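You operate a simulated robot arm through the tools that you are given. There is no shell and no other tool. Be economical: measure what you need, move in short steps, check, and stop when the job is done.

You are at the controls of a simulated robot arm. One attempt, no reset.

JOB
Wipe the glue off the yellow press bed with the green felt block.
Fine: bed in again, block back in its place; the yellow block stays.
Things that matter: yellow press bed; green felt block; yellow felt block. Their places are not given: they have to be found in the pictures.

It is judged by the outcome, as a careful person would: the job done as asked, and still so three seconds after it is handed in. It fails if anything else is knocked over, pushed out of place, dropped, spilled or broken.

ROBOT AND FRAMES
A 6-joint arm with a two-finger parallel gripper, fixed in place. Base frame: the origin is at the foot of the arm, x ahead of it, y to its left, z up; the work surface is at about z = 0.7. Readings come in m, rad, newtons and seconds.
With the tool pointing down near the work surface it reaches from about 0.22 to 0.62 m from the base axis. Its first joint turns from -1.152 to 1.152 rad. Payload 2.7 kg.
The TCP is the grasp point between the finger pads, 0.023 m short of the fingertips. In the tool frame z runs along the fingers and y along their closing line. The gripper opens to 0.094 m. The fingers are 0.038 m wide and 0.01 m thick; the gripper's body (0.054 by 0.096 m) begins 0.039 m behind the TCP.
Orientation is that of the tool frame in the base frame, as a unit quaternion [w, x, y, z]. With the fingers straight down and closing along the base's y, the tool's x points along the base's -x, its y along +y and its z along -z.

CONTROLS
- The arm moves only by the tool apply_moves. Its arguments are lists of equal length, an entry for each row: "gripper": the finger opening in m, from 0 to 0.094; "delta_pos": the shift along the tool's x, y, z in m, a list of three; "turn": the turn, a rotation vector about the tool's x, y, z in rad, a list of three. In form: {"gripper": [gripper, ...], "delta_pos": [[tx, ty, tz], ...], "turn": [[wx, wy, wz], ...]}. A call has 1 to 8 rows; each row is the pose to reach, as a shift and turn from the pose commanded when the call began, along the tool's axes at that moment. Each row takes 0.2 s and may step no farther than 0.05 m and 0.15 rad from the row before; otherwise, or with a gripper value out of range, the whole call is refused. Where a pose cannot be reached the arm comes as near as it can. A force on the tool above 40 N (or 10 N above the force at the start of the call, whichever is more), or a blocked arm, ends the call early, and 0.2 s more pass. The fingers move at their own pace (about 0.045 m/s each) and stop on an object; they squeeze with about 32 N. The grip force told is the motor's: it shows also when the fingers shut on nothing. Time passes only in rows, and 0.2 s behind the last, so rows that repeat a pose let the fingers close. The reply holds the time, the measured pose of the TCP, the force on the tool along the base axes, the opening and the grip force, in the units named above and with some noise.
- Cameras (640 x 400 px; columns grow to the right, rows downward): "scene" is fixed at [0.0675, -0.4281, 1.394]; the picture's right is [0.79, -0.61, 0.00], its down [-0.37, -0.48, -0.79] and it looks along [0.48, 0.63, -0.61] (base axes); focal length 318 px, centre (320, 200). "wrist" rides on the gripper at [-0.039, 0, -0.044] in the tool frame; the picture's right is [0.00, -1.00, 0.00], its down [0.97, 0.00, -0.24] and it looks along [0.24, 0.00, 0.97] (tool axes); focal length 218 px, centre (320, 200).
- grab_frame(camera): a new picture of that camera. It takes no simulated time.
- point_at(camera, pixels): for up to 12 pixels [column, row] of the newest picture of that camera ("zoom" is the newest enlarged one), the place [x, y, z] in the base frame of the surface seen there, good to about 0.003 m, but the place of the scene camera against the robot may be out by one fixed shift of up to 0.012 m in any direction. It takes no simulated time.
- zoom(camera, box): a new picture of the part [left, top, right, bottom] of that camera's present view, enlarged. It takes no simulated time.
- sign_off(): hands the job in; it is judged then, once.

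Keep the steps short. Do not move on a guess: measure, check each grasp and each placing, and mend mistakes. In all there are 80 turns and 46 pictures (those below and enlarged ones count). Leave the gripper open and the arm clear of the work at the hand-in unless told otherwise, and finish with a single line.

The tools are called after ">>>" as a command line: name --argument value ..., lists and objects as JSON in quotes. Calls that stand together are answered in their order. apply_moves: Moves the arm, as the interface text tells. Its arguments: {"type":"object","properties":{"gripper":{"type":"array","items":{"type":"number"}},"delta_pos":{"type":"array","items":{"type":"array","items":{"type":"number"}}},"turn":{"type":"array","items":{"type":"array","items":{"type":"number"}}}},"required":["gripper","delta_pos","turn"]} The other tools are called the same way: grab_frame (camera) takes a picture; point_at (camera, pixels) gives the place of the surface under pixels of a picture; zoom (camera, box) takes an enlarged picture of a part of a camera's view; sign_off () hands the job in.

At the start:

```text
clock: 0.0
tool_pos: [0.4153, 0.0951, 0.9902]
tcp_rot: [0.001, 0.0, 1.0, 0.0]
wrist_force: [-0.6, 0.1, -0.3]
gripper_width: 0.0941
grasp_force: 0.1
```

scene: 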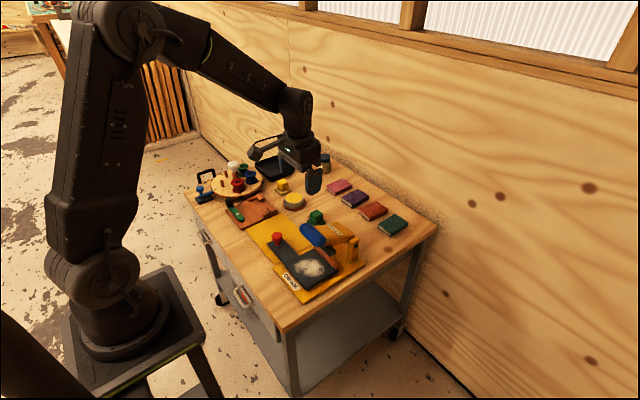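
wrist: 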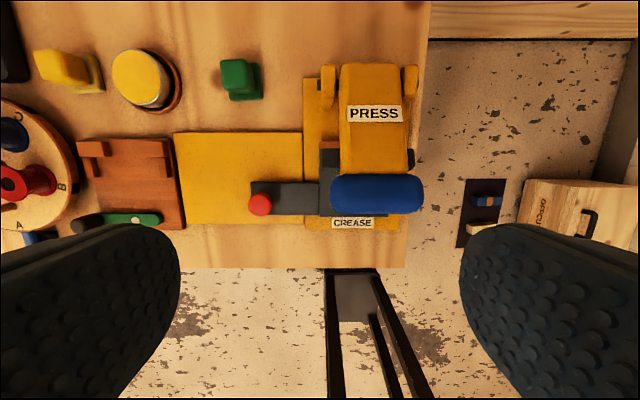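

I'll start with an enlarged view of the table, to see the press, the felt blocks and the glue.

>>> zoom --camera "scene" --box '[230, 190, 390, 310]'

>>> zoom --camera "scene" --box '[180, 140, 340, 240]'

>>> zoom --camera "wrist" --box '[160, 40, 440, 240]'

```text
3.33 times, centred on (310, 250) of scene
```

zoom: 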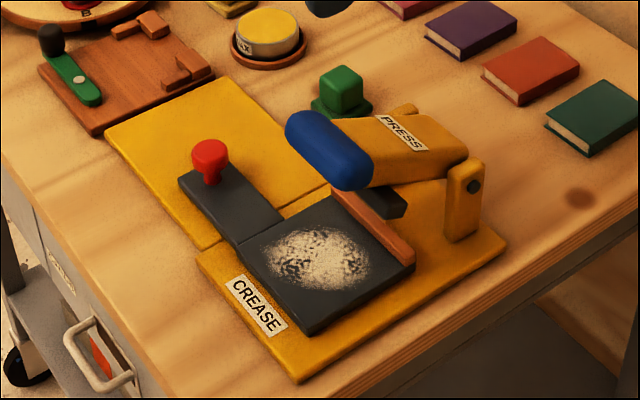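

```text
4.00 times, centred on (260, 190) of scene
```

zoom: 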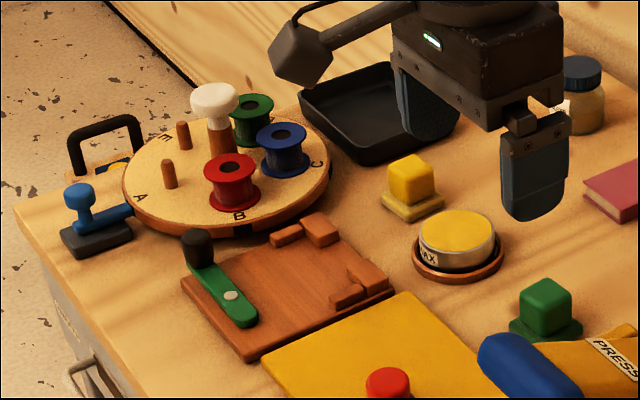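

```text
2.00 times, centred on (300, 140) of wrist
```

zoom: 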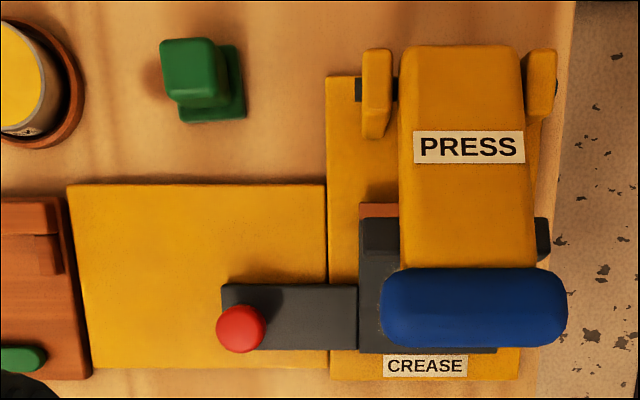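

The bed is a dark plate under the raised press arm, with a red knob on its tail (wrist px 259,204). It seems to slide left over the yellow plate. The green block stands at wrist px (238,80). Next I measure these points.

>>> point_at --camera "wrist" --pixels '[[259, 204], [253, 183], [300, 200], [336, 180], [328, 165], [175, 135], [176, 220], [300, 135], [232, 75], [255, 90], [375, 192], [350, 100]]'

>>> zoom --camera "scene" --box '[260, 200, 360, 300]'

```text
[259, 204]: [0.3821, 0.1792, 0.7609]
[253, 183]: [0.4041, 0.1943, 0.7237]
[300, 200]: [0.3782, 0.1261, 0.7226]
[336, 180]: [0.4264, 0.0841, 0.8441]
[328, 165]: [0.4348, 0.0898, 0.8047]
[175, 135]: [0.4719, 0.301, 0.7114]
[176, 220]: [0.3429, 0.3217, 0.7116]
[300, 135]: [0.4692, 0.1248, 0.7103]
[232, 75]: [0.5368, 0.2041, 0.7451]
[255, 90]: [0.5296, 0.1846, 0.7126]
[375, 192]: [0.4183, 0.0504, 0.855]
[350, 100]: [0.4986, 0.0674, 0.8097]
```

```text
4.00 times, centred on (310, 250) of scene
```

zoom: 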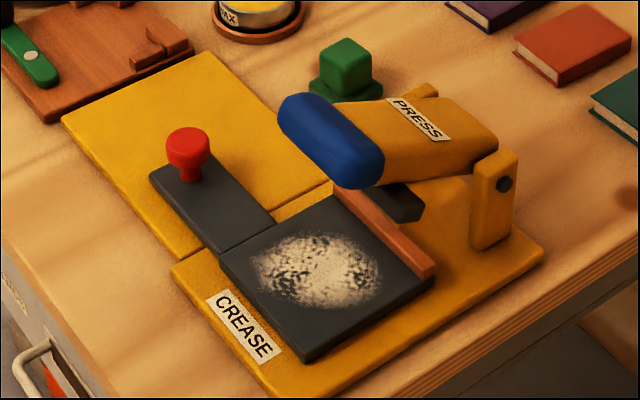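

Now I read the bed corners, the glue outline and the green block from this scene enlargement.

>>> point_at --camera "zoom" --pixels '[[188, 135], [224, 262], [303, 355], [425, 285], [335, 195], [258, 262], [320, 240], [378, 272], [308, 303], [345, 50], [360, 92], [62, 122]]'

>>> point_at --camera "wrist" --pixels '[[224, 64], [244, 64], [224, 92], [244, 96], [262, 66], [261, 96], [231, 100], [80, 190], [150, 145], [185, 225], [116, 219], [88, 219]]'

```text
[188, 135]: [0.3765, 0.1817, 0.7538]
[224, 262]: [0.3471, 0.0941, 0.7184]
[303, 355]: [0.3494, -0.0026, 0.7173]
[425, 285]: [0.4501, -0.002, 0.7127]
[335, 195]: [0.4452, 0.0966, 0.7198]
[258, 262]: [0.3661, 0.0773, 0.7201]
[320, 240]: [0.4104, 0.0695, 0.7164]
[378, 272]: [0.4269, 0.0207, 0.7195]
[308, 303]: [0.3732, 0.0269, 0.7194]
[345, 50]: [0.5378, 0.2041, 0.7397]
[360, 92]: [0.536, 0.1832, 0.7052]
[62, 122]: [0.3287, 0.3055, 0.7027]
```

```text
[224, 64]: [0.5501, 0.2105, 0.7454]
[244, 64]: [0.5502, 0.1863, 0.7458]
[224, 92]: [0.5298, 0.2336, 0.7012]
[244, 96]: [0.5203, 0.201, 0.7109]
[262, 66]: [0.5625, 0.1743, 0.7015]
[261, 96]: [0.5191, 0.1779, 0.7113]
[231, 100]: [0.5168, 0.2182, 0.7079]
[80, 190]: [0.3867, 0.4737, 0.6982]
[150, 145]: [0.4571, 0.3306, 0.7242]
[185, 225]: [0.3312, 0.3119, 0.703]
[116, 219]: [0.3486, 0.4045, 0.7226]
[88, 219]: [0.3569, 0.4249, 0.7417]
```

The readings are:
- **Bed:** x 0.349–0.450, y −0.003 to 0.095, top z about 0.723.
- **Knob:** about (0.381, 0.180), top z 0.761.
- **Free path for the tail:** from y 0.195 to about 0.31.

I go above the knob while keeping high.

>>> apply_moves --gripper '[0.094, 0.094, 0.094, 0.094, 0.094]' --delta_pos '[[0.017, 0.042, 0], [0.034, 0.085, 0], [0.034, 0.085, 0.05], [0.034, 0.085, 0.1], [0.034, 0.085, 0.13]]' --turn '[[0, 0, 0], [0, 0, 0], [0, 0, 0], [0, 0, 0], [0, 0, 0]]'

>>> grab_frame --camera "wrist"

```text
clock: 1.2
tool_pos: [0.3846, 0.1838, 0.8602]
tcp_rot: [0.001, 0.0, 1.0, 0.0]
wrist_force: [0.0, -0.6, 0.8]
gripper_width: 0.0939
grasp_force: 0.1
```

```text
39 pictures are left
```

wrist: 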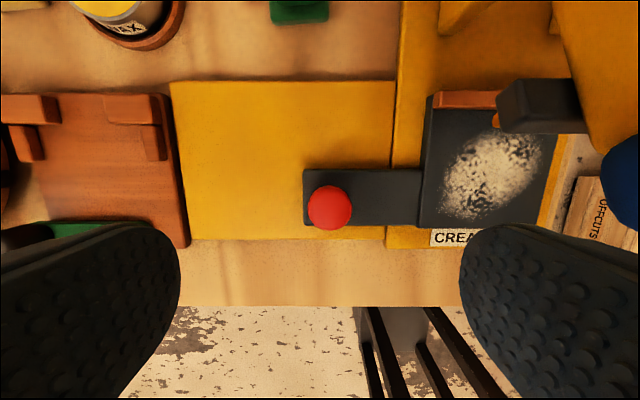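

The knob is at px (330,207) in the new picture. I read its position and the tail's edges.

>>> point_at --camera "wrist" --pixels '[[330, 207], [310, 207], [350, 207], [330, 190], [305, 172], [310, 224], [419, 173], [425, 222], [178, 240], [188, 240], [430, 100], [391, 85]]'

```text
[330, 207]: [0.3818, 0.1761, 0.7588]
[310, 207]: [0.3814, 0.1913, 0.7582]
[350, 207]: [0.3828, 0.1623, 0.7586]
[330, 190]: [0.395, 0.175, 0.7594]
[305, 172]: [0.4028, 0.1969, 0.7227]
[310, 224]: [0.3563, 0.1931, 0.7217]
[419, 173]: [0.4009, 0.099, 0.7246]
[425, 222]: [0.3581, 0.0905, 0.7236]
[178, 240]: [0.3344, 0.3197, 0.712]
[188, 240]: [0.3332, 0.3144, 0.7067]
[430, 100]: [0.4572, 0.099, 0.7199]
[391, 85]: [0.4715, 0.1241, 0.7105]
```

The knob centre is (0.381, 0.177), about 0.032 across. I lower around it to TCP z about 0.753, so the tips stay some 6 mm above the tail, and close.

>>> apply_moves --gripper '[0.08, 0.07, 0.07, 0.07]' --delta_pos '[[0.002, -0.007, 0.04], [0.002, -0.007, 0.08], [0.002, -0.007, 0.106], [0.002, -0.007, 0.106]]' --turn '[[0, 0, 0], [0, 0, 0], [0, 0, 0], [0, 0, 0]]'

>>> apply_moves --gripper '[0.02, 0.02, 0.02, 0.02]' --delta_pos '[[0, 0, 0], [0, 0, 0], [0, 0, 0], [0, 0, 0]]' --turn '[[0, 0, 0], [0, 0, 0], [0, 0, 0], [0, 0, 0]]'

```text
clock: 2.2
tool_pos: [0.3801, 0.1756, 0.7542]
tcp_rot: [0.0, 0.001, 1.0, 0.0]
wrist_force: [-0.6, -0.4, 0.0]
gripper_width: 0.0701
grasp_force: 0.0
```

```text
clock: 3.2
tool_pos: [0.3797, 0.1741, 0.7546]
tcp_rot: [0.001, 0.0, 1.0, 0.001]
wrist_force: [-2.6, 10.2, -3.8]
gripper_width: 0.0314
grasp_force: 44.9
```

The grip holds at 0.031 m, the knob's width. I pull the bed left in small steps and watch the force.

>>> apply_moves --gripper '[0.02, 0.02, 0.02]' --delta_pos '[[0, 0.01, 0], [0, 0.02, 0], [0, 0.03, 0]]' --turn '[[0, 0, 0], [0, 0, 0], [0, 0, 0]]'

>>> grab_frame --camera "scene"

```text
clock: 4.0
tool_pos: [0.3803, 0.2043, 0.7544]
tcp_rot: [-0.001, 0.001, 1.0, -0.001]
wrist_force: [-1.6, -2.8, -11.6]
gripper_width: 0.0314
grasp_force: 45.1
```

```text
38 pictures are left
```

scene: 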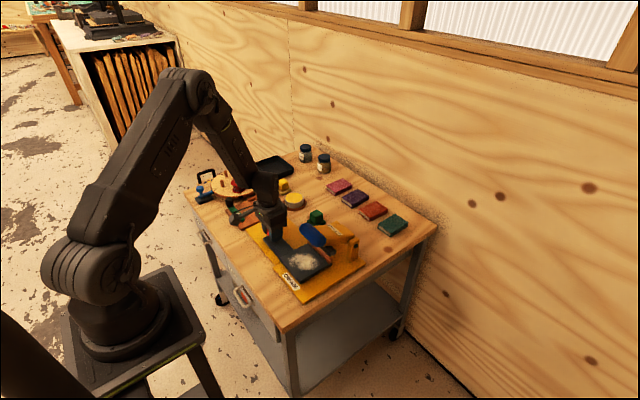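

The bed follows the knob by 0.03 m with little resistance. I pull another 0.078 m, which keeps the tail short of the wooden board at y 0.315.

>>> apply_moves --gripper '[0.02, 0.02, 0.02, 0.02, 0.02]' --delta_pos '[[0, 0.016, 0], [0, 0.032, 0], [0, 0.048, 0], [0, 0.064, 0], [0, 0.078, 0]]' --turn '[[0, 0, 0], [0, 0, 0], [0, 0, 0], [0, 0, 0], [0, 0, 0]]'

>>> zoom --camera "scene" --box '[220, 190, 380, 310]'

```text
clock: 5.2
tool_pos: [0.3798, 0.2826, 0.757]
tcp_rot: [-0.001, -0.001, 1.0, -0.001]
wrist_force: [7.2, -2.1, -28.5]
gripper_width: 0.0312
grasp_force: 44.5
```

```text
3.33 times, centred on (300, 250) of scene
```

zoom: 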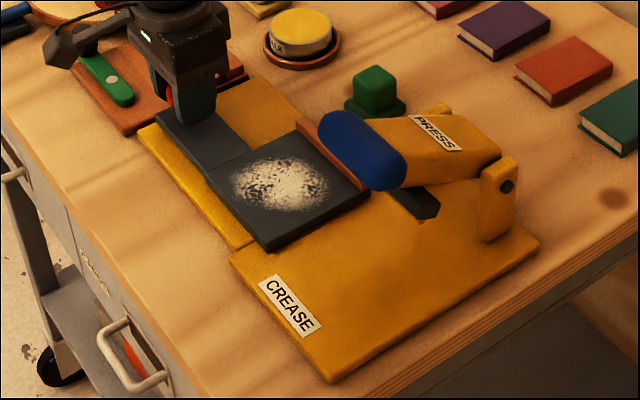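

The bed is now at about y 0.105–0.203, clear of the press arm, and all the glue is in the open. I let go of the knob and rise.

>>> apply_moves --gripper '[0.05, 0.065, 0.065, 0.065, 0.065, 0.065]' --delta_pos '[[0, 0, 0], [0, 0, 0], [0, 0, 0], [0, 0, -0.03], [0, 0, -0.07], [0, 0, -0.11]]' --turn '[[0, 0, 0], [0, 0, 0], [0, 0, 0], [0, 0, 0], [0, 0, 0], [0, 0, 0]]'

>>> grab_frame --camera "wrist"

```text
clock: 6.6
tool_pos: [0.3792, 0.2826, 0.8641]
tcp_rot: [0.0, 0.0, 1.0, 0.0]
wrist_force: [0.1, -0.9, 0.3]
gripper_width: 0.0652
grasp_force: 0.0
```

```text
36 pictures are left
```

wrist: 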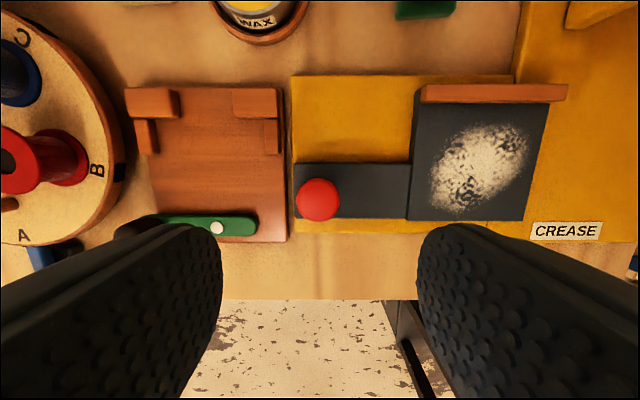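

I measure the bed in its new place: corners, fence and glue outline.

>>> point_at --camera "wrist" --pixels '[[318, 200], [296, 165], [411, 215], [522, 218], [420, 98], [560, 94], [432, 195], [462, 210], [527, 150], [495, 125], [480, 165], [445, 150]]'

```text
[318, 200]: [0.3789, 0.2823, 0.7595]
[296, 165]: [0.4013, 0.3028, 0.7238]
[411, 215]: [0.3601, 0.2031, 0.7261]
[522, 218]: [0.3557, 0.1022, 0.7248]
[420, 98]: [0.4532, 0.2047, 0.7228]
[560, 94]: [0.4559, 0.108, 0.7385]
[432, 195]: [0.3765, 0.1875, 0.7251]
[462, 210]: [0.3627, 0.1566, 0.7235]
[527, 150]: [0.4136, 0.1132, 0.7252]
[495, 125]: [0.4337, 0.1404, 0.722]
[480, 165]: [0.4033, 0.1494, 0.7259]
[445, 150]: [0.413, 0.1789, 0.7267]
```

The glue covers x 0.363–0.434 and y 0.113–0.19 on the bed top at z about 0.7245, with a wooden fence at x 0.448. The gripper body would come near the press handle if it closed along y. So I turn the tool by −90°, which puts the camera on the +y side, while moving high over to the green block.

>>> apply_moves --gripper '[0.065, 0.065, 0.065, 0.065, 0.065, 0.065, 0.065, 0.065]' --delta_pos '[[0, 0, -0.03], [-0.02, -0.011, -0.04], [-0.045, -0.024, -0.04], [-0.07, -0.036, -0.04], [-0.095, -0.048, -0.04], [-0.12, -0.06, -0.04], [-0.14, -0.072, -0.04], [-0.156, -0.083, -0.04]]' --turn '[[0, 0, -0.14], [0, 0, -0.28], [0, 0, -0.42], [0, 0, -0.56], [0, 0, -0.7], [0, 0, -0.84], [0, 0, -0.98], [0, 0, -1.12]]'

>>> apply_moves --gripper '[0.065, 0.065, 0.065, 0.065]' --delta_pos '[[0, 0, 0], [0, 0, 0], [0, 0, 0], [0, 0, 0.03]]' --turn '[[0, 0, -0.14], [0, 0, -0.28], [0, 0, -0.42], [0, 0, -0.4508]]'

>>> grab_frame --camera "wrist"

```text
clock: 8.4
tool_pos: [0.5344, 0.1988, 0.9069]
tcp_rot: [0.0, -0.532, 0.847, 0.001]
wrist_force: [-0.5, -0.8, 0.4]
gripper_width: 0.0648
grasp_force: 0.2
```

```text
clock: 9.4
tool_pos: [0.5355, 0.1993, 0.8745]
tcp_rot: [0.0, 0.708, -0.707, 0.001]
wrist_force: [0.5, 0.4, -0.2]
gripper_width: 0.0649
grasp_force: 0.1
```

```text
35 pictures are left
```

wrist: 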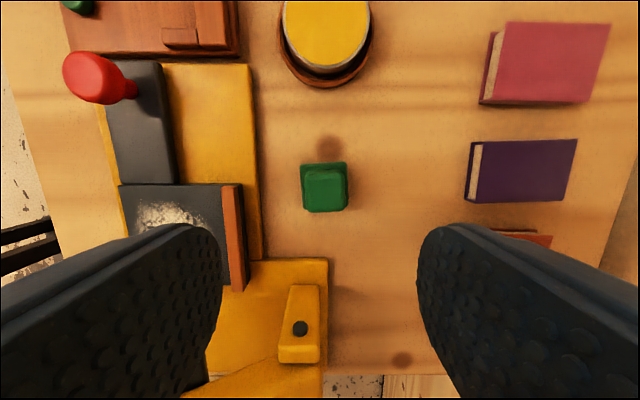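

The turn is right. The green block shows at px (325,188). I measure its top and its felt base.

>>> zoom --camera "wrist" --box '[280, 140, 376, 230]'

>>> point_at --camera "wrist" --pixels '[[325, 188], [308, 188], [342, 188], [325, 174], [325, 204], [303, 167], [345, 167], [303, 209], [347, 207], [325, 164], [292, 188], [329, 150]]'

```text
4.44 times, centred on (328, 185) of wrist
```

zoom: 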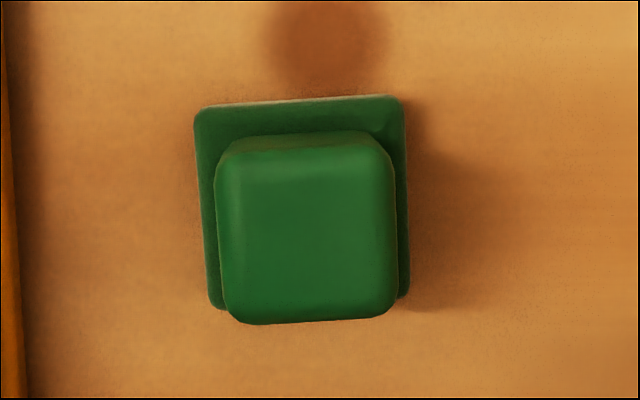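

```text
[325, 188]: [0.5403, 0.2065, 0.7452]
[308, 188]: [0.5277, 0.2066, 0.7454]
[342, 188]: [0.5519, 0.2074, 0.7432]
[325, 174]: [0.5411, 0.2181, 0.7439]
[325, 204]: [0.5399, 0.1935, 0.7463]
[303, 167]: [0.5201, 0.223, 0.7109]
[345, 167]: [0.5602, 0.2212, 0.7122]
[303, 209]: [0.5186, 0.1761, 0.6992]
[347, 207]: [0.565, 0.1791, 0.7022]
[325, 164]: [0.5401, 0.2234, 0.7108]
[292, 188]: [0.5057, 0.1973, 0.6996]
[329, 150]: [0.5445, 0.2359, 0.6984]
```

The cube top is centred at (0.540, 0.204), about 0.029 wide, with its felt base at z 0.700–0.711, turned some 3° counter-clockwise. I align the tool and descend to TCP z about 0.738.

>>> apply_moves --gripper '[0.065, 0.065, 0.065, 0.065, 0.065]' --delta_pos '[[-0.003, -0.0045, 0.04], [-0.003, -0.0045, 0.08], [-0.003, -0.0045, 0.115], [-0.003, -0.0045, 0.136], [-0.003, -0.0045, 0.136]]' --turn '[[0, 0, -0.05], [0, 0, -0.05], [0, 0, -0.05], [0, 0, -0.05], [0, 0, -0.05]]'

>>> grab_frame --camera "wrist"

```text
clock: 10.6
tool_pos: [0.5425, 0.1988, 0.7414]
tcp_rot: [0.0, 0.725, -0.689, 0.001]
wrist_force: [0.0, 0.1, 0.0]
gripper_width: 0.0651
grasp_force: 0.2
```

```text
33 pictures are left
```

wrist: 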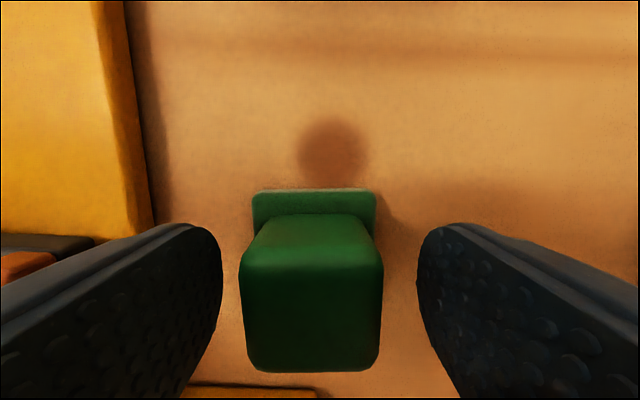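

Aligned well. I check the cube's top and the felt edge before closing.

>>> point_at --camera "wrist" --pixels '[[312, 320], [245, 290], [380, 290], [312, 262], [312, 368], [256, 200], [374, 200], [312, 190]]'

```text
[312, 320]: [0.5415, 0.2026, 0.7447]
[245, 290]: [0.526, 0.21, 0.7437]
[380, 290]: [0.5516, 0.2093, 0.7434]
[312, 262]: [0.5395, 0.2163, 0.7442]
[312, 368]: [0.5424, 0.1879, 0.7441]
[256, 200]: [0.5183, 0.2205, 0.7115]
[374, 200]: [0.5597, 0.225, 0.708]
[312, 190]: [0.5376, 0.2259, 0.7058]
```

The cube centre is (0.540, 0.202). I nudge 2 mm to it, lower 2 mm and close.

>>> apply_moves --gripper '[0.065, 0.05, 0.02, 0.02, 0.02, 0.02]' --delta_pos '[[-0.002, 0.001, 0.002], [-0.002, 0.001, 0.002], [-0.002, 0.001, 0.002], [-0.002, 0.001, 0.002], [-0.002, 0.001, 0.002], [-0.002, 0.001, 0.002]]' --turn '[[0, 0, 0], [0, 0, 0], [0, 0, 0], [0, 0, 0], [0, 0, 0], [0, 0, 0]]'

```text
clock: 12.0
tool_pos: [0.5404, 0.2029, 0.7401]
tcp_rot: [0.0, 0.726, -0.688, 0.001]
wrist_force: [0.2, 0.8, 0.4]
gripper_width: 0.0332
grasp_force: 32.3
```

Held, with an opening of 0.033. I note the grasp pose as (0.5405, 0.2025, 0.739) for the return. Next I lift 0.07 and check.

>>> apply_moves --gripper '[0.02, 0.02, 0.02, 0.02, 0.02, 0.02]' --delta_pos '[[0, 0, -0.035], [0, 0, -0.07], [0.01, 0.036, -0.07], [0.02, 0.072, -0.07], [0.03, 0.108, -0.07], [0.0404, 0.1427, -0.07]]' --turn '[[0, 0, 0], [0, 0, 0], [0, 0, 0], [0, 0, 0], [0, 0, 0], [0, 0, 0]]'

>>> grab_frame --camera "wrist"

>>> zoom --camera "scene" --box '[220, 170, 380, 310]'

```text
clock: 13.4
tool_pos: [0.4006, 0.1575, 0.8079]
tcp_rot: [0.0, 0.725, -0.689, 0.0]
wrist_force: [-0.1, 0.9, -0.1]
gripper_width: 0.0201
grasp_force: 0.1
```

```text
32 pictures are left
```

wrist: 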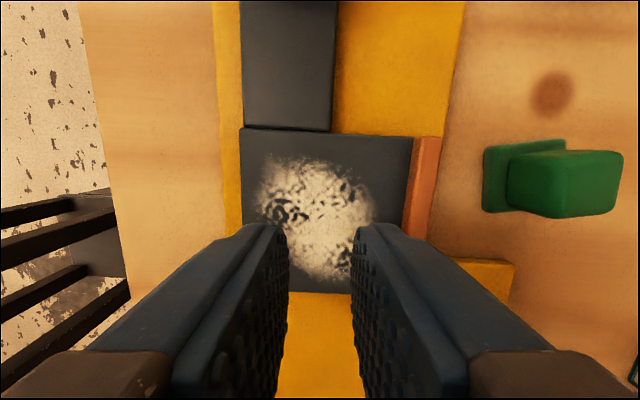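

```text
2.86 times, centred on (300, 240) of scene
```

zoom: 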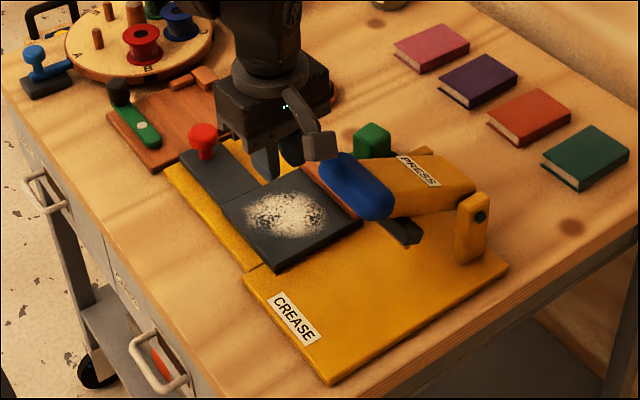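

The fingers read 0.020 and the picture shows the green block still on the table (px 555,180), so it slipped out on the lift. The scene also shows a grey stub on the gripper, at zoom px (320,145), near the blue handle. I measure both.

>>> point_at --camera "zoom" --pixels '[[320, 147], [305, 118], [288, 92], [345, 165], [370, 205], [325, 170], [240, 110], [372, 128], [375, 150], [265, 160]]'

>>> point_at --camera "wrist" --pixels '[[566, 185], [520, 155], [610, 155], [525, 210], [612, 210], [487, 150], [490, 210], [560, 145]]'

```text
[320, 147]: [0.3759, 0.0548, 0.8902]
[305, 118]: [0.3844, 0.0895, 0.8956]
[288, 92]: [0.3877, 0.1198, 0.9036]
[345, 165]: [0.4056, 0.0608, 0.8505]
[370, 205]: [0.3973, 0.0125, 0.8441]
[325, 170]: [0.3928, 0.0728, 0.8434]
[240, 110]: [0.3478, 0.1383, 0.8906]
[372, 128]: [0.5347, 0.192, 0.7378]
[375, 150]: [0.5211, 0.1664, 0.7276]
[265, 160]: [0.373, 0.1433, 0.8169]
```

```text
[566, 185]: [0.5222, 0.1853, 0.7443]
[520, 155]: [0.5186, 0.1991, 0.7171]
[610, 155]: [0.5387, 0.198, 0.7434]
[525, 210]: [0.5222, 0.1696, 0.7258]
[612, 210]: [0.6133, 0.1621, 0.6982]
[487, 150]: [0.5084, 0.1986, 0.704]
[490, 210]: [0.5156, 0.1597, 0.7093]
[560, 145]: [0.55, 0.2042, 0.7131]
```

The stub sits about 0.10 m on the tool's +x side and 0.08 m above the TCP, so wiping this way would strike the press handle. I turn the tool to the opposite yaw (stub toward +y) while rising and moving back over the block, which has shifted a little. I do this in three calls.

>>> apply_moves --gripper '[0.04, 0.06, 0.07, 0.07, 0.07, 0.07, 0.07, 0.07]' --delta_pos '[[0, 0, -0.04], [0, 0, -0.07], [-0.005, -0.02, -0.07], [-0.01, -0.044, -0.07], [-0.015, -0.066, -0.07], [-0.02, -0.088, -0.07], [-0.025, -0.11, -0.07], [-0.0285, -0.132, -0.07]]' --turn '[[0, 0, 0.14], [0, 0, 0.28], [0, 0, 0.42], [0, 0, 0.56], [0, 0, 0.7], [0, 0, 0.84], [0, 0, 0.98], [0, 0, 1.12]]'

>>> apply_moves --gripper '[0.07, 0.07, 0.07, 0.07, 0.07, 0.07, 0.07, 0.07]' --delta_pos '[[0, 0, 0], [0, 0, 0], [0, 0, 0], [0, 0, 0], [0, 0, 0], [0, 0, 0], [0, 0, 0], [0, 0, 0]]' --turn '[[0, 0, 0.14], [0, 0, 0.28], [0, 0, 0.42], [0, 0, 0.56], [0, 0, 0.7], [0, 0, 0.84], [0, 0, 0.98], [0, 0, 1.12]]'

>>> apply_moves --gripper '[0.07, 0.07, 0.07, 0.07, 0.07, 0.07, 0.07]' --delta_pos '[[0, 0, 0], [0, 0, 0], [0, 0, 0], [0, 0, 0], [0, 0, 0], [0, 0, 0], [0, 0, 0]]' --turn '[[0, 0, 0.14], [0, 0, 0.28], [0, 0, 0.42], [0, 0, 0.56], [0, 0, 0.7], [0, 0, 0.84], [0, 0, 0.9516]]'

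>>> grab_frame --camera "wrist"

```text
clock: 15.2
tool_pos: [0.5314, 0.1912, 0.8787]
tcp_rot: [0.0, -0.246, 0.969, 0.0]
wrist_force: [-0.8, 0.0, 0.3]
gripper_width: 0.0702
grasp_force: 0.1
```

```text
clock: 17.0
tool_pos: [0.5292, 0.1918, 0.8771]
tcp_rot: [0.0, 0.306, 0.952, 0.0]
wrist_force: [-1.0, 1.0, 0.8]
gripper_width: 0.0702
grasp_force: 0.1
```

```text
clock: 18.6
tool_pos: [0.5303, 0.1921, 0.8786]
tcp_rot: [0.001, 0.708, 0.706, 0.0]
wrist_force: [-0.9, -0.5, 0.7]
gripper_width: 0.0699
grasp_force: 0.1
```

```text
30 pictures are left
```

wrist: 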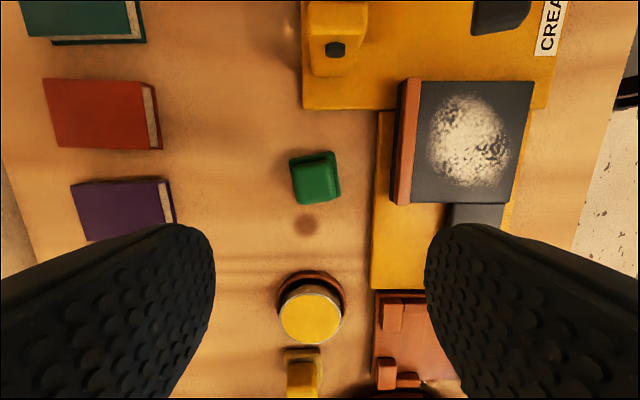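

The block is upright at px (315,178), now turned a bit. I look closer and measure.

>>> zoom --camera "wrist" --box '[267, 135, 363, 225]'

>>> point_at --camera "wrist" --pixels '[[316, 184], [298, 186], [336, 180], [314, 168], [318, 200], [305, 168], [330, 165], [295, 156], [333, 152], [339, 190], [301, 203], [336, 196]]'

```text
4.44 times, centred on (315, 180) of wrist
```

zoom: 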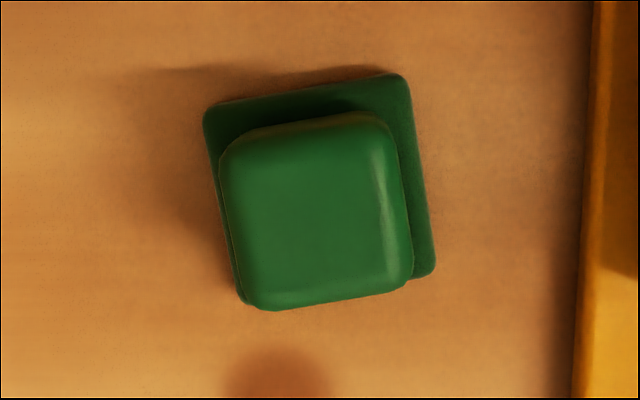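

```text
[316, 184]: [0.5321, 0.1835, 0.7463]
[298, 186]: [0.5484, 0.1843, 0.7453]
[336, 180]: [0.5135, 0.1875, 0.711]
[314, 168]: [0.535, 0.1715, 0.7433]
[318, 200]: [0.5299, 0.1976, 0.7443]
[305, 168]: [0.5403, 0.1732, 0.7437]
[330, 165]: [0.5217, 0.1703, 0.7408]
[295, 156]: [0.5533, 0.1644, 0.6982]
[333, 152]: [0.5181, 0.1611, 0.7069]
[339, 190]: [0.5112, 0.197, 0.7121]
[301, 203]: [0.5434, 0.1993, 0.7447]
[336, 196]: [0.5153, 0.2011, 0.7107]
```

The block is centred near (0.534, 0.184) and turned about 10° counter-clockwise. I align and descend deeper this time, to TCP z about 0.7355, then look.

>>> apply_moves --gripper '[0.07, 0.07, 0.07, 0.07, 0.07]' --delta_pos '[[-0.0075, 0.004, 0.04], [-0.0075, 0.004, 0.08], [-0.0075, 0.004, 0.115], [-0.0075, 0.004, 0.139], [-0.0075, 0.004, 0.139]]' --turn '[[0, 0, -0.1], [0, 0, -0.16], [0, 0, -0.16], [0, 0, -0.16], [0, 0, -0.16]]'

>>> grab_frame --camera "wrist"

>>> point_at --camera "wrist" --pixels '[[320, 320], [270, 320], [370, 320], [320, 265], [320, 365], [320, 195]]'

```text
clock: 19.8
tool_pos: [0.5333, 0.1842, 0.7396]
tcp_rot: [0.001, 0.648, 0.762, 0.001]
wrist_force: [-1.3, -0.7, -0.7]
gripper_width: 0.0701
grasp_force: 0.0
```

```text
28 pictures are left
```

wrist: 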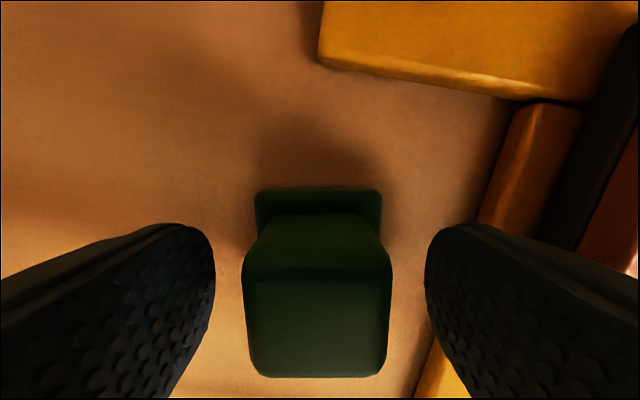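

```text
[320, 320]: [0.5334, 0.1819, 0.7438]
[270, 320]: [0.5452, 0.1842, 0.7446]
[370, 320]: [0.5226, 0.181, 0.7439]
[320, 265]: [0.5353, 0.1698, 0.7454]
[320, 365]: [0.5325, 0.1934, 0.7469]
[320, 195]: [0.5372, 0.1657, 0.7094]
```

Aligned on all sides. I lower 4 mm, close fully with extra time, then lift only slowly.

>>> apply_moves --gripper '[0.07, 0.0, 0.0, 0.0, 0.0, 0.0, 0.0, 0.0]' --delta_pos '[[0, 0, 0.004], [0, 0, 0.004], [0, 0, 0.004], [0, 0, 0.004], [0, 0, 0.004], [0, 0, 0.004], [0, 0, 0.004], [0, 0, 0.004]]' --turn '[[0, 0, 0], [0, 0, 0], [0, 0, 0], [0, 0, 0], [0, 0, 0], [0, 0, 0], [0, 0, 0], [0, 0, 0]]'

>>> apply_moves --gripper '[0.0, 0.0, 0.0, 0.0]' --delta_pos '[[0, 0, -0.003], [0, 0, -0.006], [0, 0, -0.01], [0, 0, -0.015]]' --turn '[[0, 0, 0], [0, 0, 0], [0, 0, 0], [0, 0, 0]]'

>>> grab_frame --camera "wrist"

```text
clock: 21.6
tool_pos: [0.5333, 0.1849, 0.7351]
tcp_rot: [0.001, 0.649, 0.761, 0.0]
wrist_force: [0.1, -0.4, 0.3]
gripper_width: 0.0332
grasp_force: 32.4
```

```text
clock: 22.6
tool_pos: [0.5344, 0.184, 0.7508]
tcp_rot: [0.0, 0.648, 0.762, 0.0]
wrist_force: [-0.6, 0.5, -0.1]
gripper_width: 0.0333
grasp_force: 31.7
```

```text
27 pictures are left
```

wrist: 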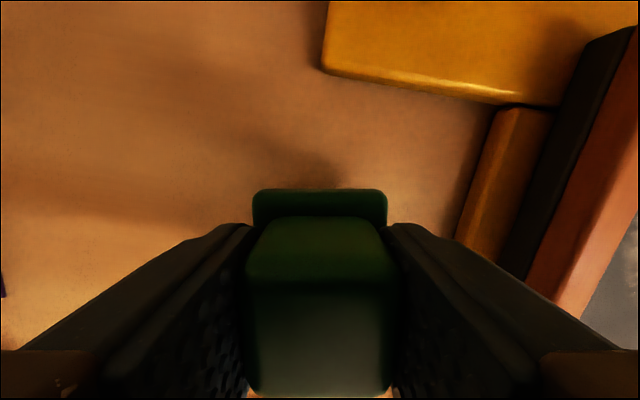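

The block now rises with the gripper, with the opening steady at 0.033. I continue up gently to about z 0.80.

>>> apply_moves --gripper '[0.0, 0.0, 0.0, 0.0, 0.0, 0.0, 0.0]' --delta_pos '[[0, 0, -0.005], [0, 0, -0.012], [0, 0, -0.02], [0, 0, -0.028], [0, 0, -0.036], [0, 0, -0.043], [0, 0, -0.047]]' --turn '[[0, 0, 0], [0, 0, 0], [0, 0, 0], [0, 0, 0], [0, 0, 0], [0, 0, 0], [0, 0, 0]]'

>>> grab_frame --camera "wrist"

```text
clock: 24.2
tool_pos: [0.5342, 0.1842, 0.7986]
tcp_rot: [0.0, 0.648, 0.761, 0.0]
wrist_force: [-0.3, -0.8, -1.2]
gripper_width: 0.0333
grasp_force: 31.9
```

```text
26 pictures are left
```

wrist: 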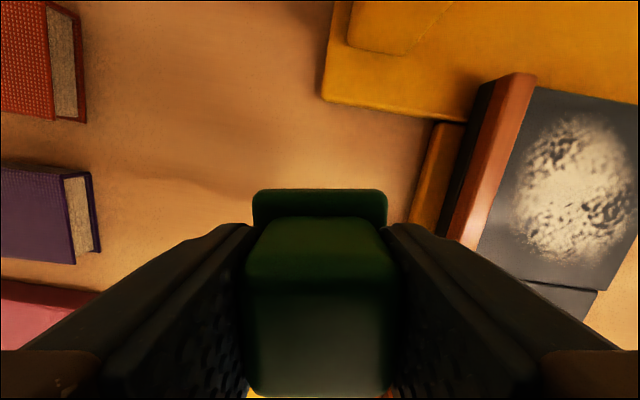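

Held firmly. I carry it at z about 0.80 over the glue at (0.400, 0.165), turning back 0.16 rad on the way.

>>> apply_moves --gripper '[0.0, 0.0, 0.0, 0.0, 0.0, 0.0, 0.0, 0.0]' --delta_pos '[[0.0, -0.01, 0], [0.0, -0.028, 0], [0.001, -0.048, 0], [0.001, -0.068, 0], [0.0015, -0.088, 0], [0.002, -0.108, 0], [0.002, -0.126, 0], [0.0023, -0.1354, 0]]' --turn '[[0, 0, 0.02], [0, 0, 0.04], [0, 0, 0.06], [0, 0, 0.08], [0, 0, 0.1], [0, 0, 0.12], [0, 0, 0.14], [0, 0, 0.16]]'

>>> zoom --camera "scene" --box '[220, 170, 380, 310]'

>>> grab_frame --camera "wrist"

```text
clock: 26.0
tool_pos: [0.3979, 0.1663, 0.7954]
tcp_rot: [0.001, 0.708, 0.707, 0.001]
wrist_force: [0.5, 0.2, -0.7]
gripper_width: 0.0331
grasp_force: 32.3
```

```text
2.86 times, centred on (300, 240) of scene
```

zoom: 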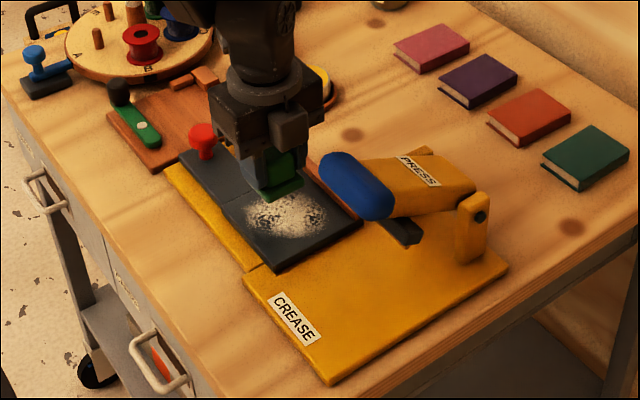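

```text
24 pictures are left
```

wrist: 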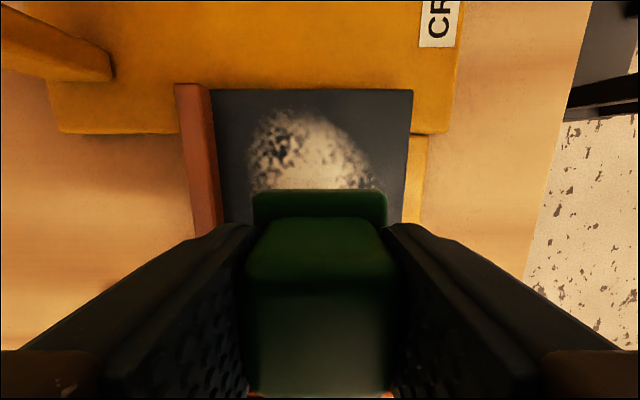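

The green felt hangs just over the glue. A small box sits on the gripper's press side, at zoom px (290,125). I measure it and the handle before going lower.

>>> point_at --camera "zoom" --pixels '[[290, 128], [298, 145], [306, 125], [325, 110], [330, 170], [322, 160], [345, 165], [382, 215], [350, 190], [283, 185]]'

>>> point_at --camera "wrist" --pixels '[[285, 108], [250, 165], [370, 160], [385, 185], [215, 95], [410, 95], [210, 150], [256, 195], [384, 195]]'

```text
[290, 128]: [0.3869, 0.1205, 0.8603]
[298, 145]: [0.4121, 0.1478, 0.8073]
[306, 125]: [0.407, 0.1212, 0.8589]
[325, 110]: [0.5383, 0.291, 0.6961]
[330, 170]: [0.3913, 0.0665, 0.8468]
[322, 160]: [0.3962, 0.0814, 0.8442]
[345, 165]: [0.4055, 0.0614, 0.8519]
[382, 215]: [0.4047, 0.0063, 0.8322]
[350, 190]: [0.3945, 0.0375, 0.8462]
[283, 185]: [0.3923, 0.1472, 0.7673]
```

```text
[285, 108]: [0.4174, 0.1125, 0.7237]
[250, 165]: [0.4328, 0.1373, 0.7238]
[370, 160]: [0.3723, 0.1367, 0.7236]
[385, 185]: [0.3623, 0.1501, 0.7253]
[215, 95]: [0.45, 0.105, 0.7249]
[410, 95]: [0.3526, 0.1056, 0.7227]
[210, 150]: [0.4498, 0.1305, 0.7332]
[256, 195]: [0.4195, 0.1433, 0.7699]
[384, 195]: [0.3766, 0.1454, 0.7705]
```

The camera box reaches 0.046 m toward the press, and the handle ends near y 0.085. Unrotated wiping is therefore safe down to TCP y about 0.14. I wipe in strokes along x so the sliding bed isn't dragged. First I descend to near contact.

>>> apply_moves --gripper '[0.0, 0.0, 0.0, 0.0]' --delta_pos '[[0, 0, 0.015], [0, 0, 0.028], [0, 0, 0.033], [0, 0, 0.036]]' --turn '[[0, 0, 0], [0, 0, 0], [0, 0, 0], [0, 0, 0]]'

```text
clock: 27.0
tool_pos: [0.4002, 0.1653, 0.7608]
tcp_rot: [0.001, 0.707, 0.707, 0.0]
wrist_force: [0.2, -0.2, -0.2]
gripper_width: 0.0331
grasp_force: 31.9
```

No contact force yet at z 0.761. I go down in 1 mm steps.

>>> apply_moves --gripper '[0.0, 0.0]' --delta_pos '[[0, 0, 0.001], [0, 0, 0.002]]' --turn '[[0, 0, 0], [0, 0, 0]]'

>>> apply_moves --gripper '[0.0]' --delta_pos '[[0, 0, 0.001]]' --turn '[[0, 0, 0]]'

```text
clock: 27.6
tool_pos: [0.3986, 0.1651, 0.761]
tcp_rot: [0.001, 0.707, 0.707, 0.001]
wrist_force: [0.4, -0.8, 3.8]
gripper_width: 0.0334
grasp_force: 32.5
```

```text
clock: 28.0
tool_pos: [0.3996, 0.1654, 0.7603]
tcp_rot: [0.0, 0.707, 0.707, 0.001]
wrist_force: [-5.2, -2.7, 24.5]
gripper_width: 0.0334
grasp_force: 32.0
```

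Contact is made, but 24.5 N is more than needed. I back off 0.4 mm and stroke along x.

>>> apply_moves --gripper '[0.0, 0.0, 0.0, 0.0, 0.0, 0.0]' --delta_pos '[[0, 0, -0.0005], [0, 0.01, -0.0005], [0, 0.021, -0.0005], [0, 0.01, -0.0005], [0, -0.005, -0.0005], [0, -0.02, -0.0005]]' --turn '[[0, 0, 0], [0, 0, 0], [0, 0, 0], [0, 0, 0], [0, 0, 0], [0, 0, 0]]'

>>> zoom --camera "scene" --box '[240, 200, 340, 280]'

```text
clock: 29.4
tool_pos: [0.3827, 0.1651, 0.7612]
tcp_rot: [0.002, 0.707, 0.708, 0.004]
wrist_force: [11.4, -0.2, 27.8]
gripper_width: 0.0331
grasp_force: 31.8
```

```text
5.00 times, centred on (290, 240) of scene
```

zoom: 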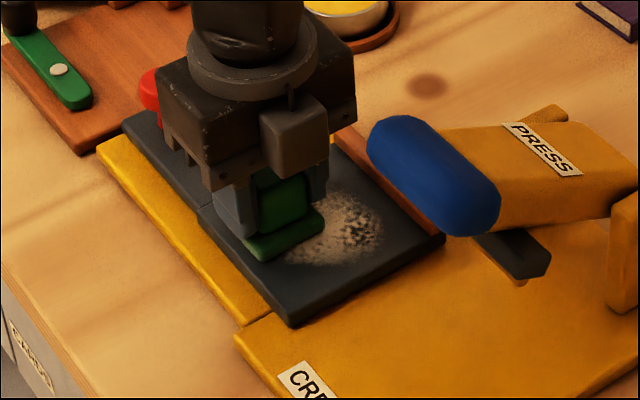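

The glue goes where the felt has passed. Next stroke line is y about 0.152, with a slight lift for the sideways shift so the bed isn't dragged.

>>> apply_moves --gripper '[0.0, 0.0, 0.0, 0.0, 0.0, 0.0, 0.0, 0.0]' --delta_pos '[[0, 0, -0.004], [-0.013, 0, -0.004], [-0.013, 0, -0.0003], [-0.013, 0.014, -0.0003], [-0.013, 0.028, -0.0003], [-0.013, 0.041, -0.0003], [-0.013, 0.028, -0.0003], [-0.013, 0.014, -0.0003]]' --turn '[[0, 0, 0], [0, 0, 0], [0, 0, 0], [0, 0, 0], [0, 0, 0], [0, 0, 0], [0, 0, 0], [0, 0, 0]]'

>>> apply_moves --gripper '[0.0, 0.0, 0.0, 0.0, 0.0, 0.0, 0.0, 0.0]' --delta_pos '[[0, -0.014, 0], [0, -0.014, -0.004], [-0.011, -0.014, -0.004], [-0.011, -0.014, 0], [-0.011, 0, 0], [-0.011, 0.014, 0], [-0.011, 0.027, 0], [-0.011, 0.014, 0]]' --turn '[[0, 0, 0], [0, 0, 0], [0, 0, 0], [0, 0, 0], [0, 0, 0], [0, 0, 0], [0, 0, 0], [0, 0, 0]]'

>>> grab_frame --camera "wrist"

>>> zoom --camera "scene" --box '[240, 200, 340, 280]'

```text
clock: 30.4
tool_pos: [0.3933, 0.1514, 0.7599]
tcp_rot: [-0.001, 0.706, 0.708, 0.002]
wrist_force: [1.4, -0.9, 4.9]
gripper_width: 0.0331
grasp_force: 31.6
stopped in row 5: the force on the tool passed its limit (the readings are from after the stop); the commanded pose is now the measured one
```

```text
clock: 32.2
tool_pos: [0.4078, 0.1406, 0.7597]
tcp_rot: [0.0, 0.707, 0.707, 0.0]
wrist_force: [0.7, -0.3, 0.4]
gripper_width: 0.0334
grasp_force: 31.8
```

```text
22 pictures are left
```

wrist: 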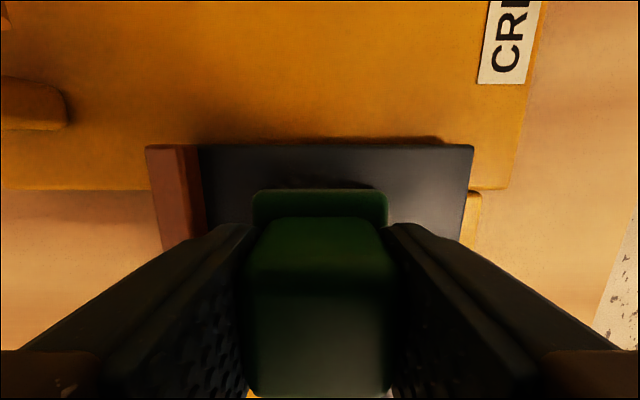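

```text
5.00 times, centred on (290, 240) of scene
```

zoom: 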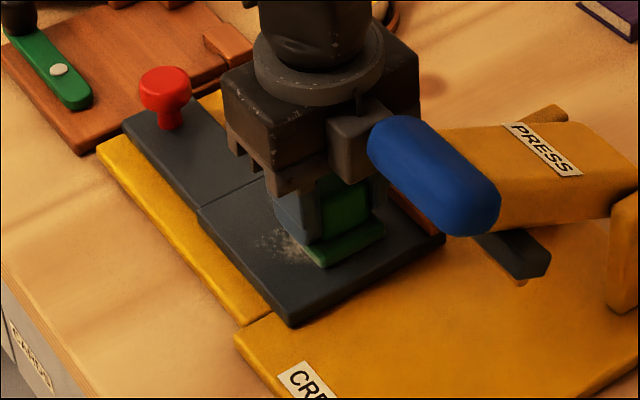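

Most of the glue is gone. I see a faint patch left toward low x, and contact is light here (0.4 N). I press 0.7 mm more and stroke along this line.

>>> apply_moves --gripper '[0.0, 0.0, 0.0, 0.0, 0.0, 0.0, 0.0]' --delta_pos '[[0, 0, 0.0007], [0, 0.011, 0.0007], [0, 0.0, 0.0007], [0, -0.01, 0.0007], [0, -0.02, 0.0007], [0, -0.03, 0.0007], [0, -0.035, 0.0007]]' --turn '[[0, 0, 0], [0, 0, 0], [0, 0, 0], [0, 0, 0], [0, 0, 0], [0, 0, 0], [0, 0, 0]]'

```text
clock: 33.8
tool_pos: [0.3713, 0.1416, 0.7617]
tcp_rot: [0.0, 0.707, 0.707, 0.002]
wrist_force: [5.2, -0.5, 13.3]
gripper_width: 0.0331
grasp_force: 32.2
```

A good 13 N of contact. Now the line at y about 0.155, from x 0.373 up to 0.421.

>>> apply_moves --gripper '[0.0, 0.0, 0.0, 0.0, 0.0, 0.0, 0.0]' --delta_pos '[[0, 0, -0.003], [0.014, 0, -0.003], [0.014, 0, 0], [0.014, 0.012, 0], [0.014, 0.024, 0], [0.014, 0.036, 0], [0.014, 0.047, 0]]' --turn '[[0, 0, 0], [0, 0, 0], [0, 0, 0], [0, 0, 0], [0, 0, 0], [0, 0, 0], [0, 0, 0]]'

>>> apply_moves --gripper '[0.0, 0.0, 0.0, 0.0, 0.0, 0.0, 0.0]' --delta_pos '[[0, 0, -0.003], [0.016, 0, -0.003], [0.016, 0, 0], [0.016, -0.012, 0], [0.016, -0.024, 0], [0.016, -0.036, 0], [0.016, -0.047, 0]]' --turn '[[0, 0, 0], [0, 0, 0], [0, 0, 0], [0, 0, 0], [0, 0, 0], [0, 0, 0], [0, 0, 0]]'

>>> apply_moves --gripper '[0.0, 0.0, 0.0, 0.0, 0.0]' --delta_pos '[[0, 0, -0.01], [0, 0, -0.03], [0.01, 0.01, -0.05], [0.03, 0.02, -0.06], [0.045, 0.027, -0.06]]' --turn '[[0, 0, 0], [0, 0, 0], [0, 0, 0], [0, 0, 0], [0, 0, 0]]'

>>> grab_frame --camera "wrist"

>>> zoom --camera "scene" --box '[240, 200, 340, 280]'

```text
clock: 35.4
tool_pos: [0.4198, 0.1548, 0.7607]
tcp_rot: [0.001, 0.708, 0.707, 0.0]
wrist_force: [-10.9, 0.4, 31.6]
gripper_width: 0.0333
grasp_force: 32.7
```

```text
clock: 37.0
tool_pos: [0.372, 0.1723, 0.7606]
tcp_rot: [0.002, 0.706, 0.708, 0.002]
wrist_force: [1.7, 0.1, 5.4]
gripper_width: 0.0332
grasp_force: 31.6
```

```text
clock: 38.2
tool_pos: [0.3992, 0.217, 0.8172]
tcp_rot: [0.0, 0.707, 0.707, 0.0]
wrist_force: [-0.6, 1.0, -0.9]
gripper_width: 0.0332
grasp_force: 32.3
```

```text
20 pictures are left
```

wrist: 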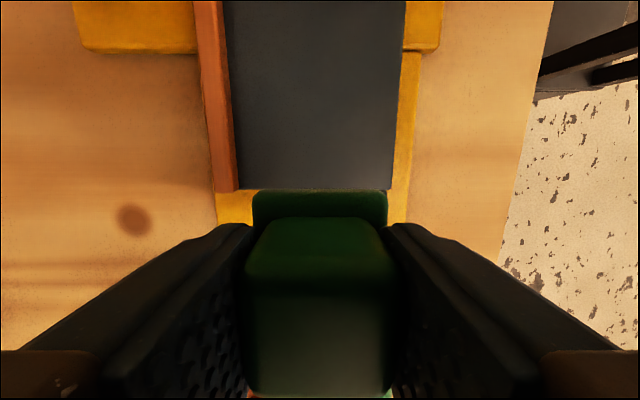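

```text
5.00 times, centred on (290, 240) of scene
```

zoom: 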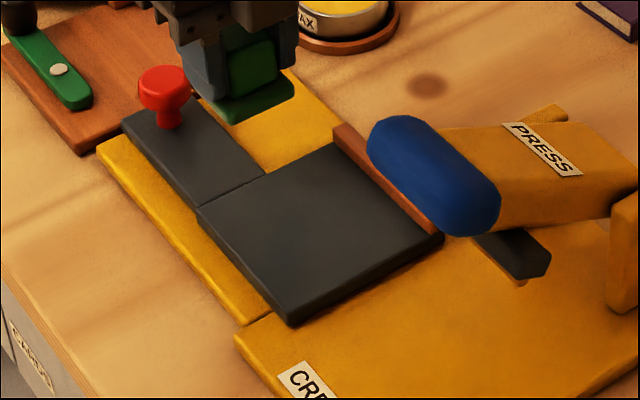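

The bed is clean in both pictures and the bed didn't move. Now the block goes back to its first place at (0.540, 0.202), yaw about +0.05 rad. I carry it over at this height first.

>>> apply_moves --gripper '[0.0, 0.0, 0.0, 0.0, 0.0, 0.0, 0.0, 0.0]' --delta_pos '[[-0.001, 0.01, 0], [-0.003, 0.03, 0], [-0.005, 0.05, 0], [-0.007, 0.07, 0], [-0.009, 0.09, 0], [-0.011, 0.11, 0], [-0.013, 0.13, 0], [-0.014, 0.141, 0]]' --turn '[[0, 0, 0], [0, 0, -0.01], [0, 0, -0.02], [0, 0, -0.03], [0, 0, -0.04], [0, 0, -0.05], [0, 0, -0.05], [0, 0, -0.05]]'

>>> apply_moves --gripper '[0.0, 0.0, 0.0, 0.0, 0.0, 0.0]' --delta_pos '[[0, 0, 0.015], [0, 0, 0.035], [0, 0, 0.055], [0, 0, 0.068], [0, 0, 0.076], [0, 0, 0.076]]' --turn '[[0, 0, 0], [0, 0, 0], [0, 0, 0], [0, 0, 0], [0, 0, 0], [0, 0, 0]]'

```text
clock: 40.0
tool_pos: [0.5397, 0.2034, 0.8177]
tcp_rot: [0.0, 0.689, 0.725, 0.0]
wrist_force: [0.3, -0.7, -1.1]
gripper_width: 0.0329
grasp_force: 31.6
```

```text
clock: 41.4
tool_pos: [0.5413, 0.203, 0.7431]
tcp_rot: [0.001, 0.689, 0.725, 0.0]
wrist_force: [0.1, -0.7, 0.2]
gripper_width: 0.0331
grasp_force: 32.0
```

In place above the spot at (0.540, 0.203), z 0.743. I lower to about 0.737 in small steps until contact.

>>> apply_moves --gripper '[0.0, 0.0, 0.0]' --delta_pos '[[0, 0, 0.003], [0, 0, 0.005], [0, 0, 0.006]]' --turn '[[0, 0, 0], [0, 0, 0], [0, 0, 0]]'

>>> apply_moves --gripper '[0.0]' --delta_pos '[[0, 0, 0.001]]' --turn '[[0, 0, 0]]'

```text
clock: 42.2
tool_pos: [0.5405, 0.2026, 0.7376]
tcp_rot: [0.0, 0.689, 0.725, 0.0]
wrist_force: [-0.7, -0.4, 0.1]
gripper_width: 0.0332
grasp_force: 31.7
```

```text
clock: 42.6
tool_pos: [0.5403, 0.202, 0.7357]
tcp_rot: [0.0, 0.689, 0.725, 0.001]
wrist_force: [0.5, -0.2, -0.2]
gripper_width: 0.0334
grasp_force: 31.7
```

>>> apply_moves --gripper '[0.0, 0.0]' --delta_pos '[[0, 0, 0.0005], [0, 0, 0.001]]' --turn '[[0, 0, 0], [0, 0, 0]]'

```text
clock: 43.2
tool_pos: [0.5415, 0.2018, 0.735]
tcp_rot: [0.0, 0.689, 0.725, 0.002]
wrist_force: [0.4, -0.4, 1.3]
gripper_width: 0.0332
grasp_force: 32.1
```

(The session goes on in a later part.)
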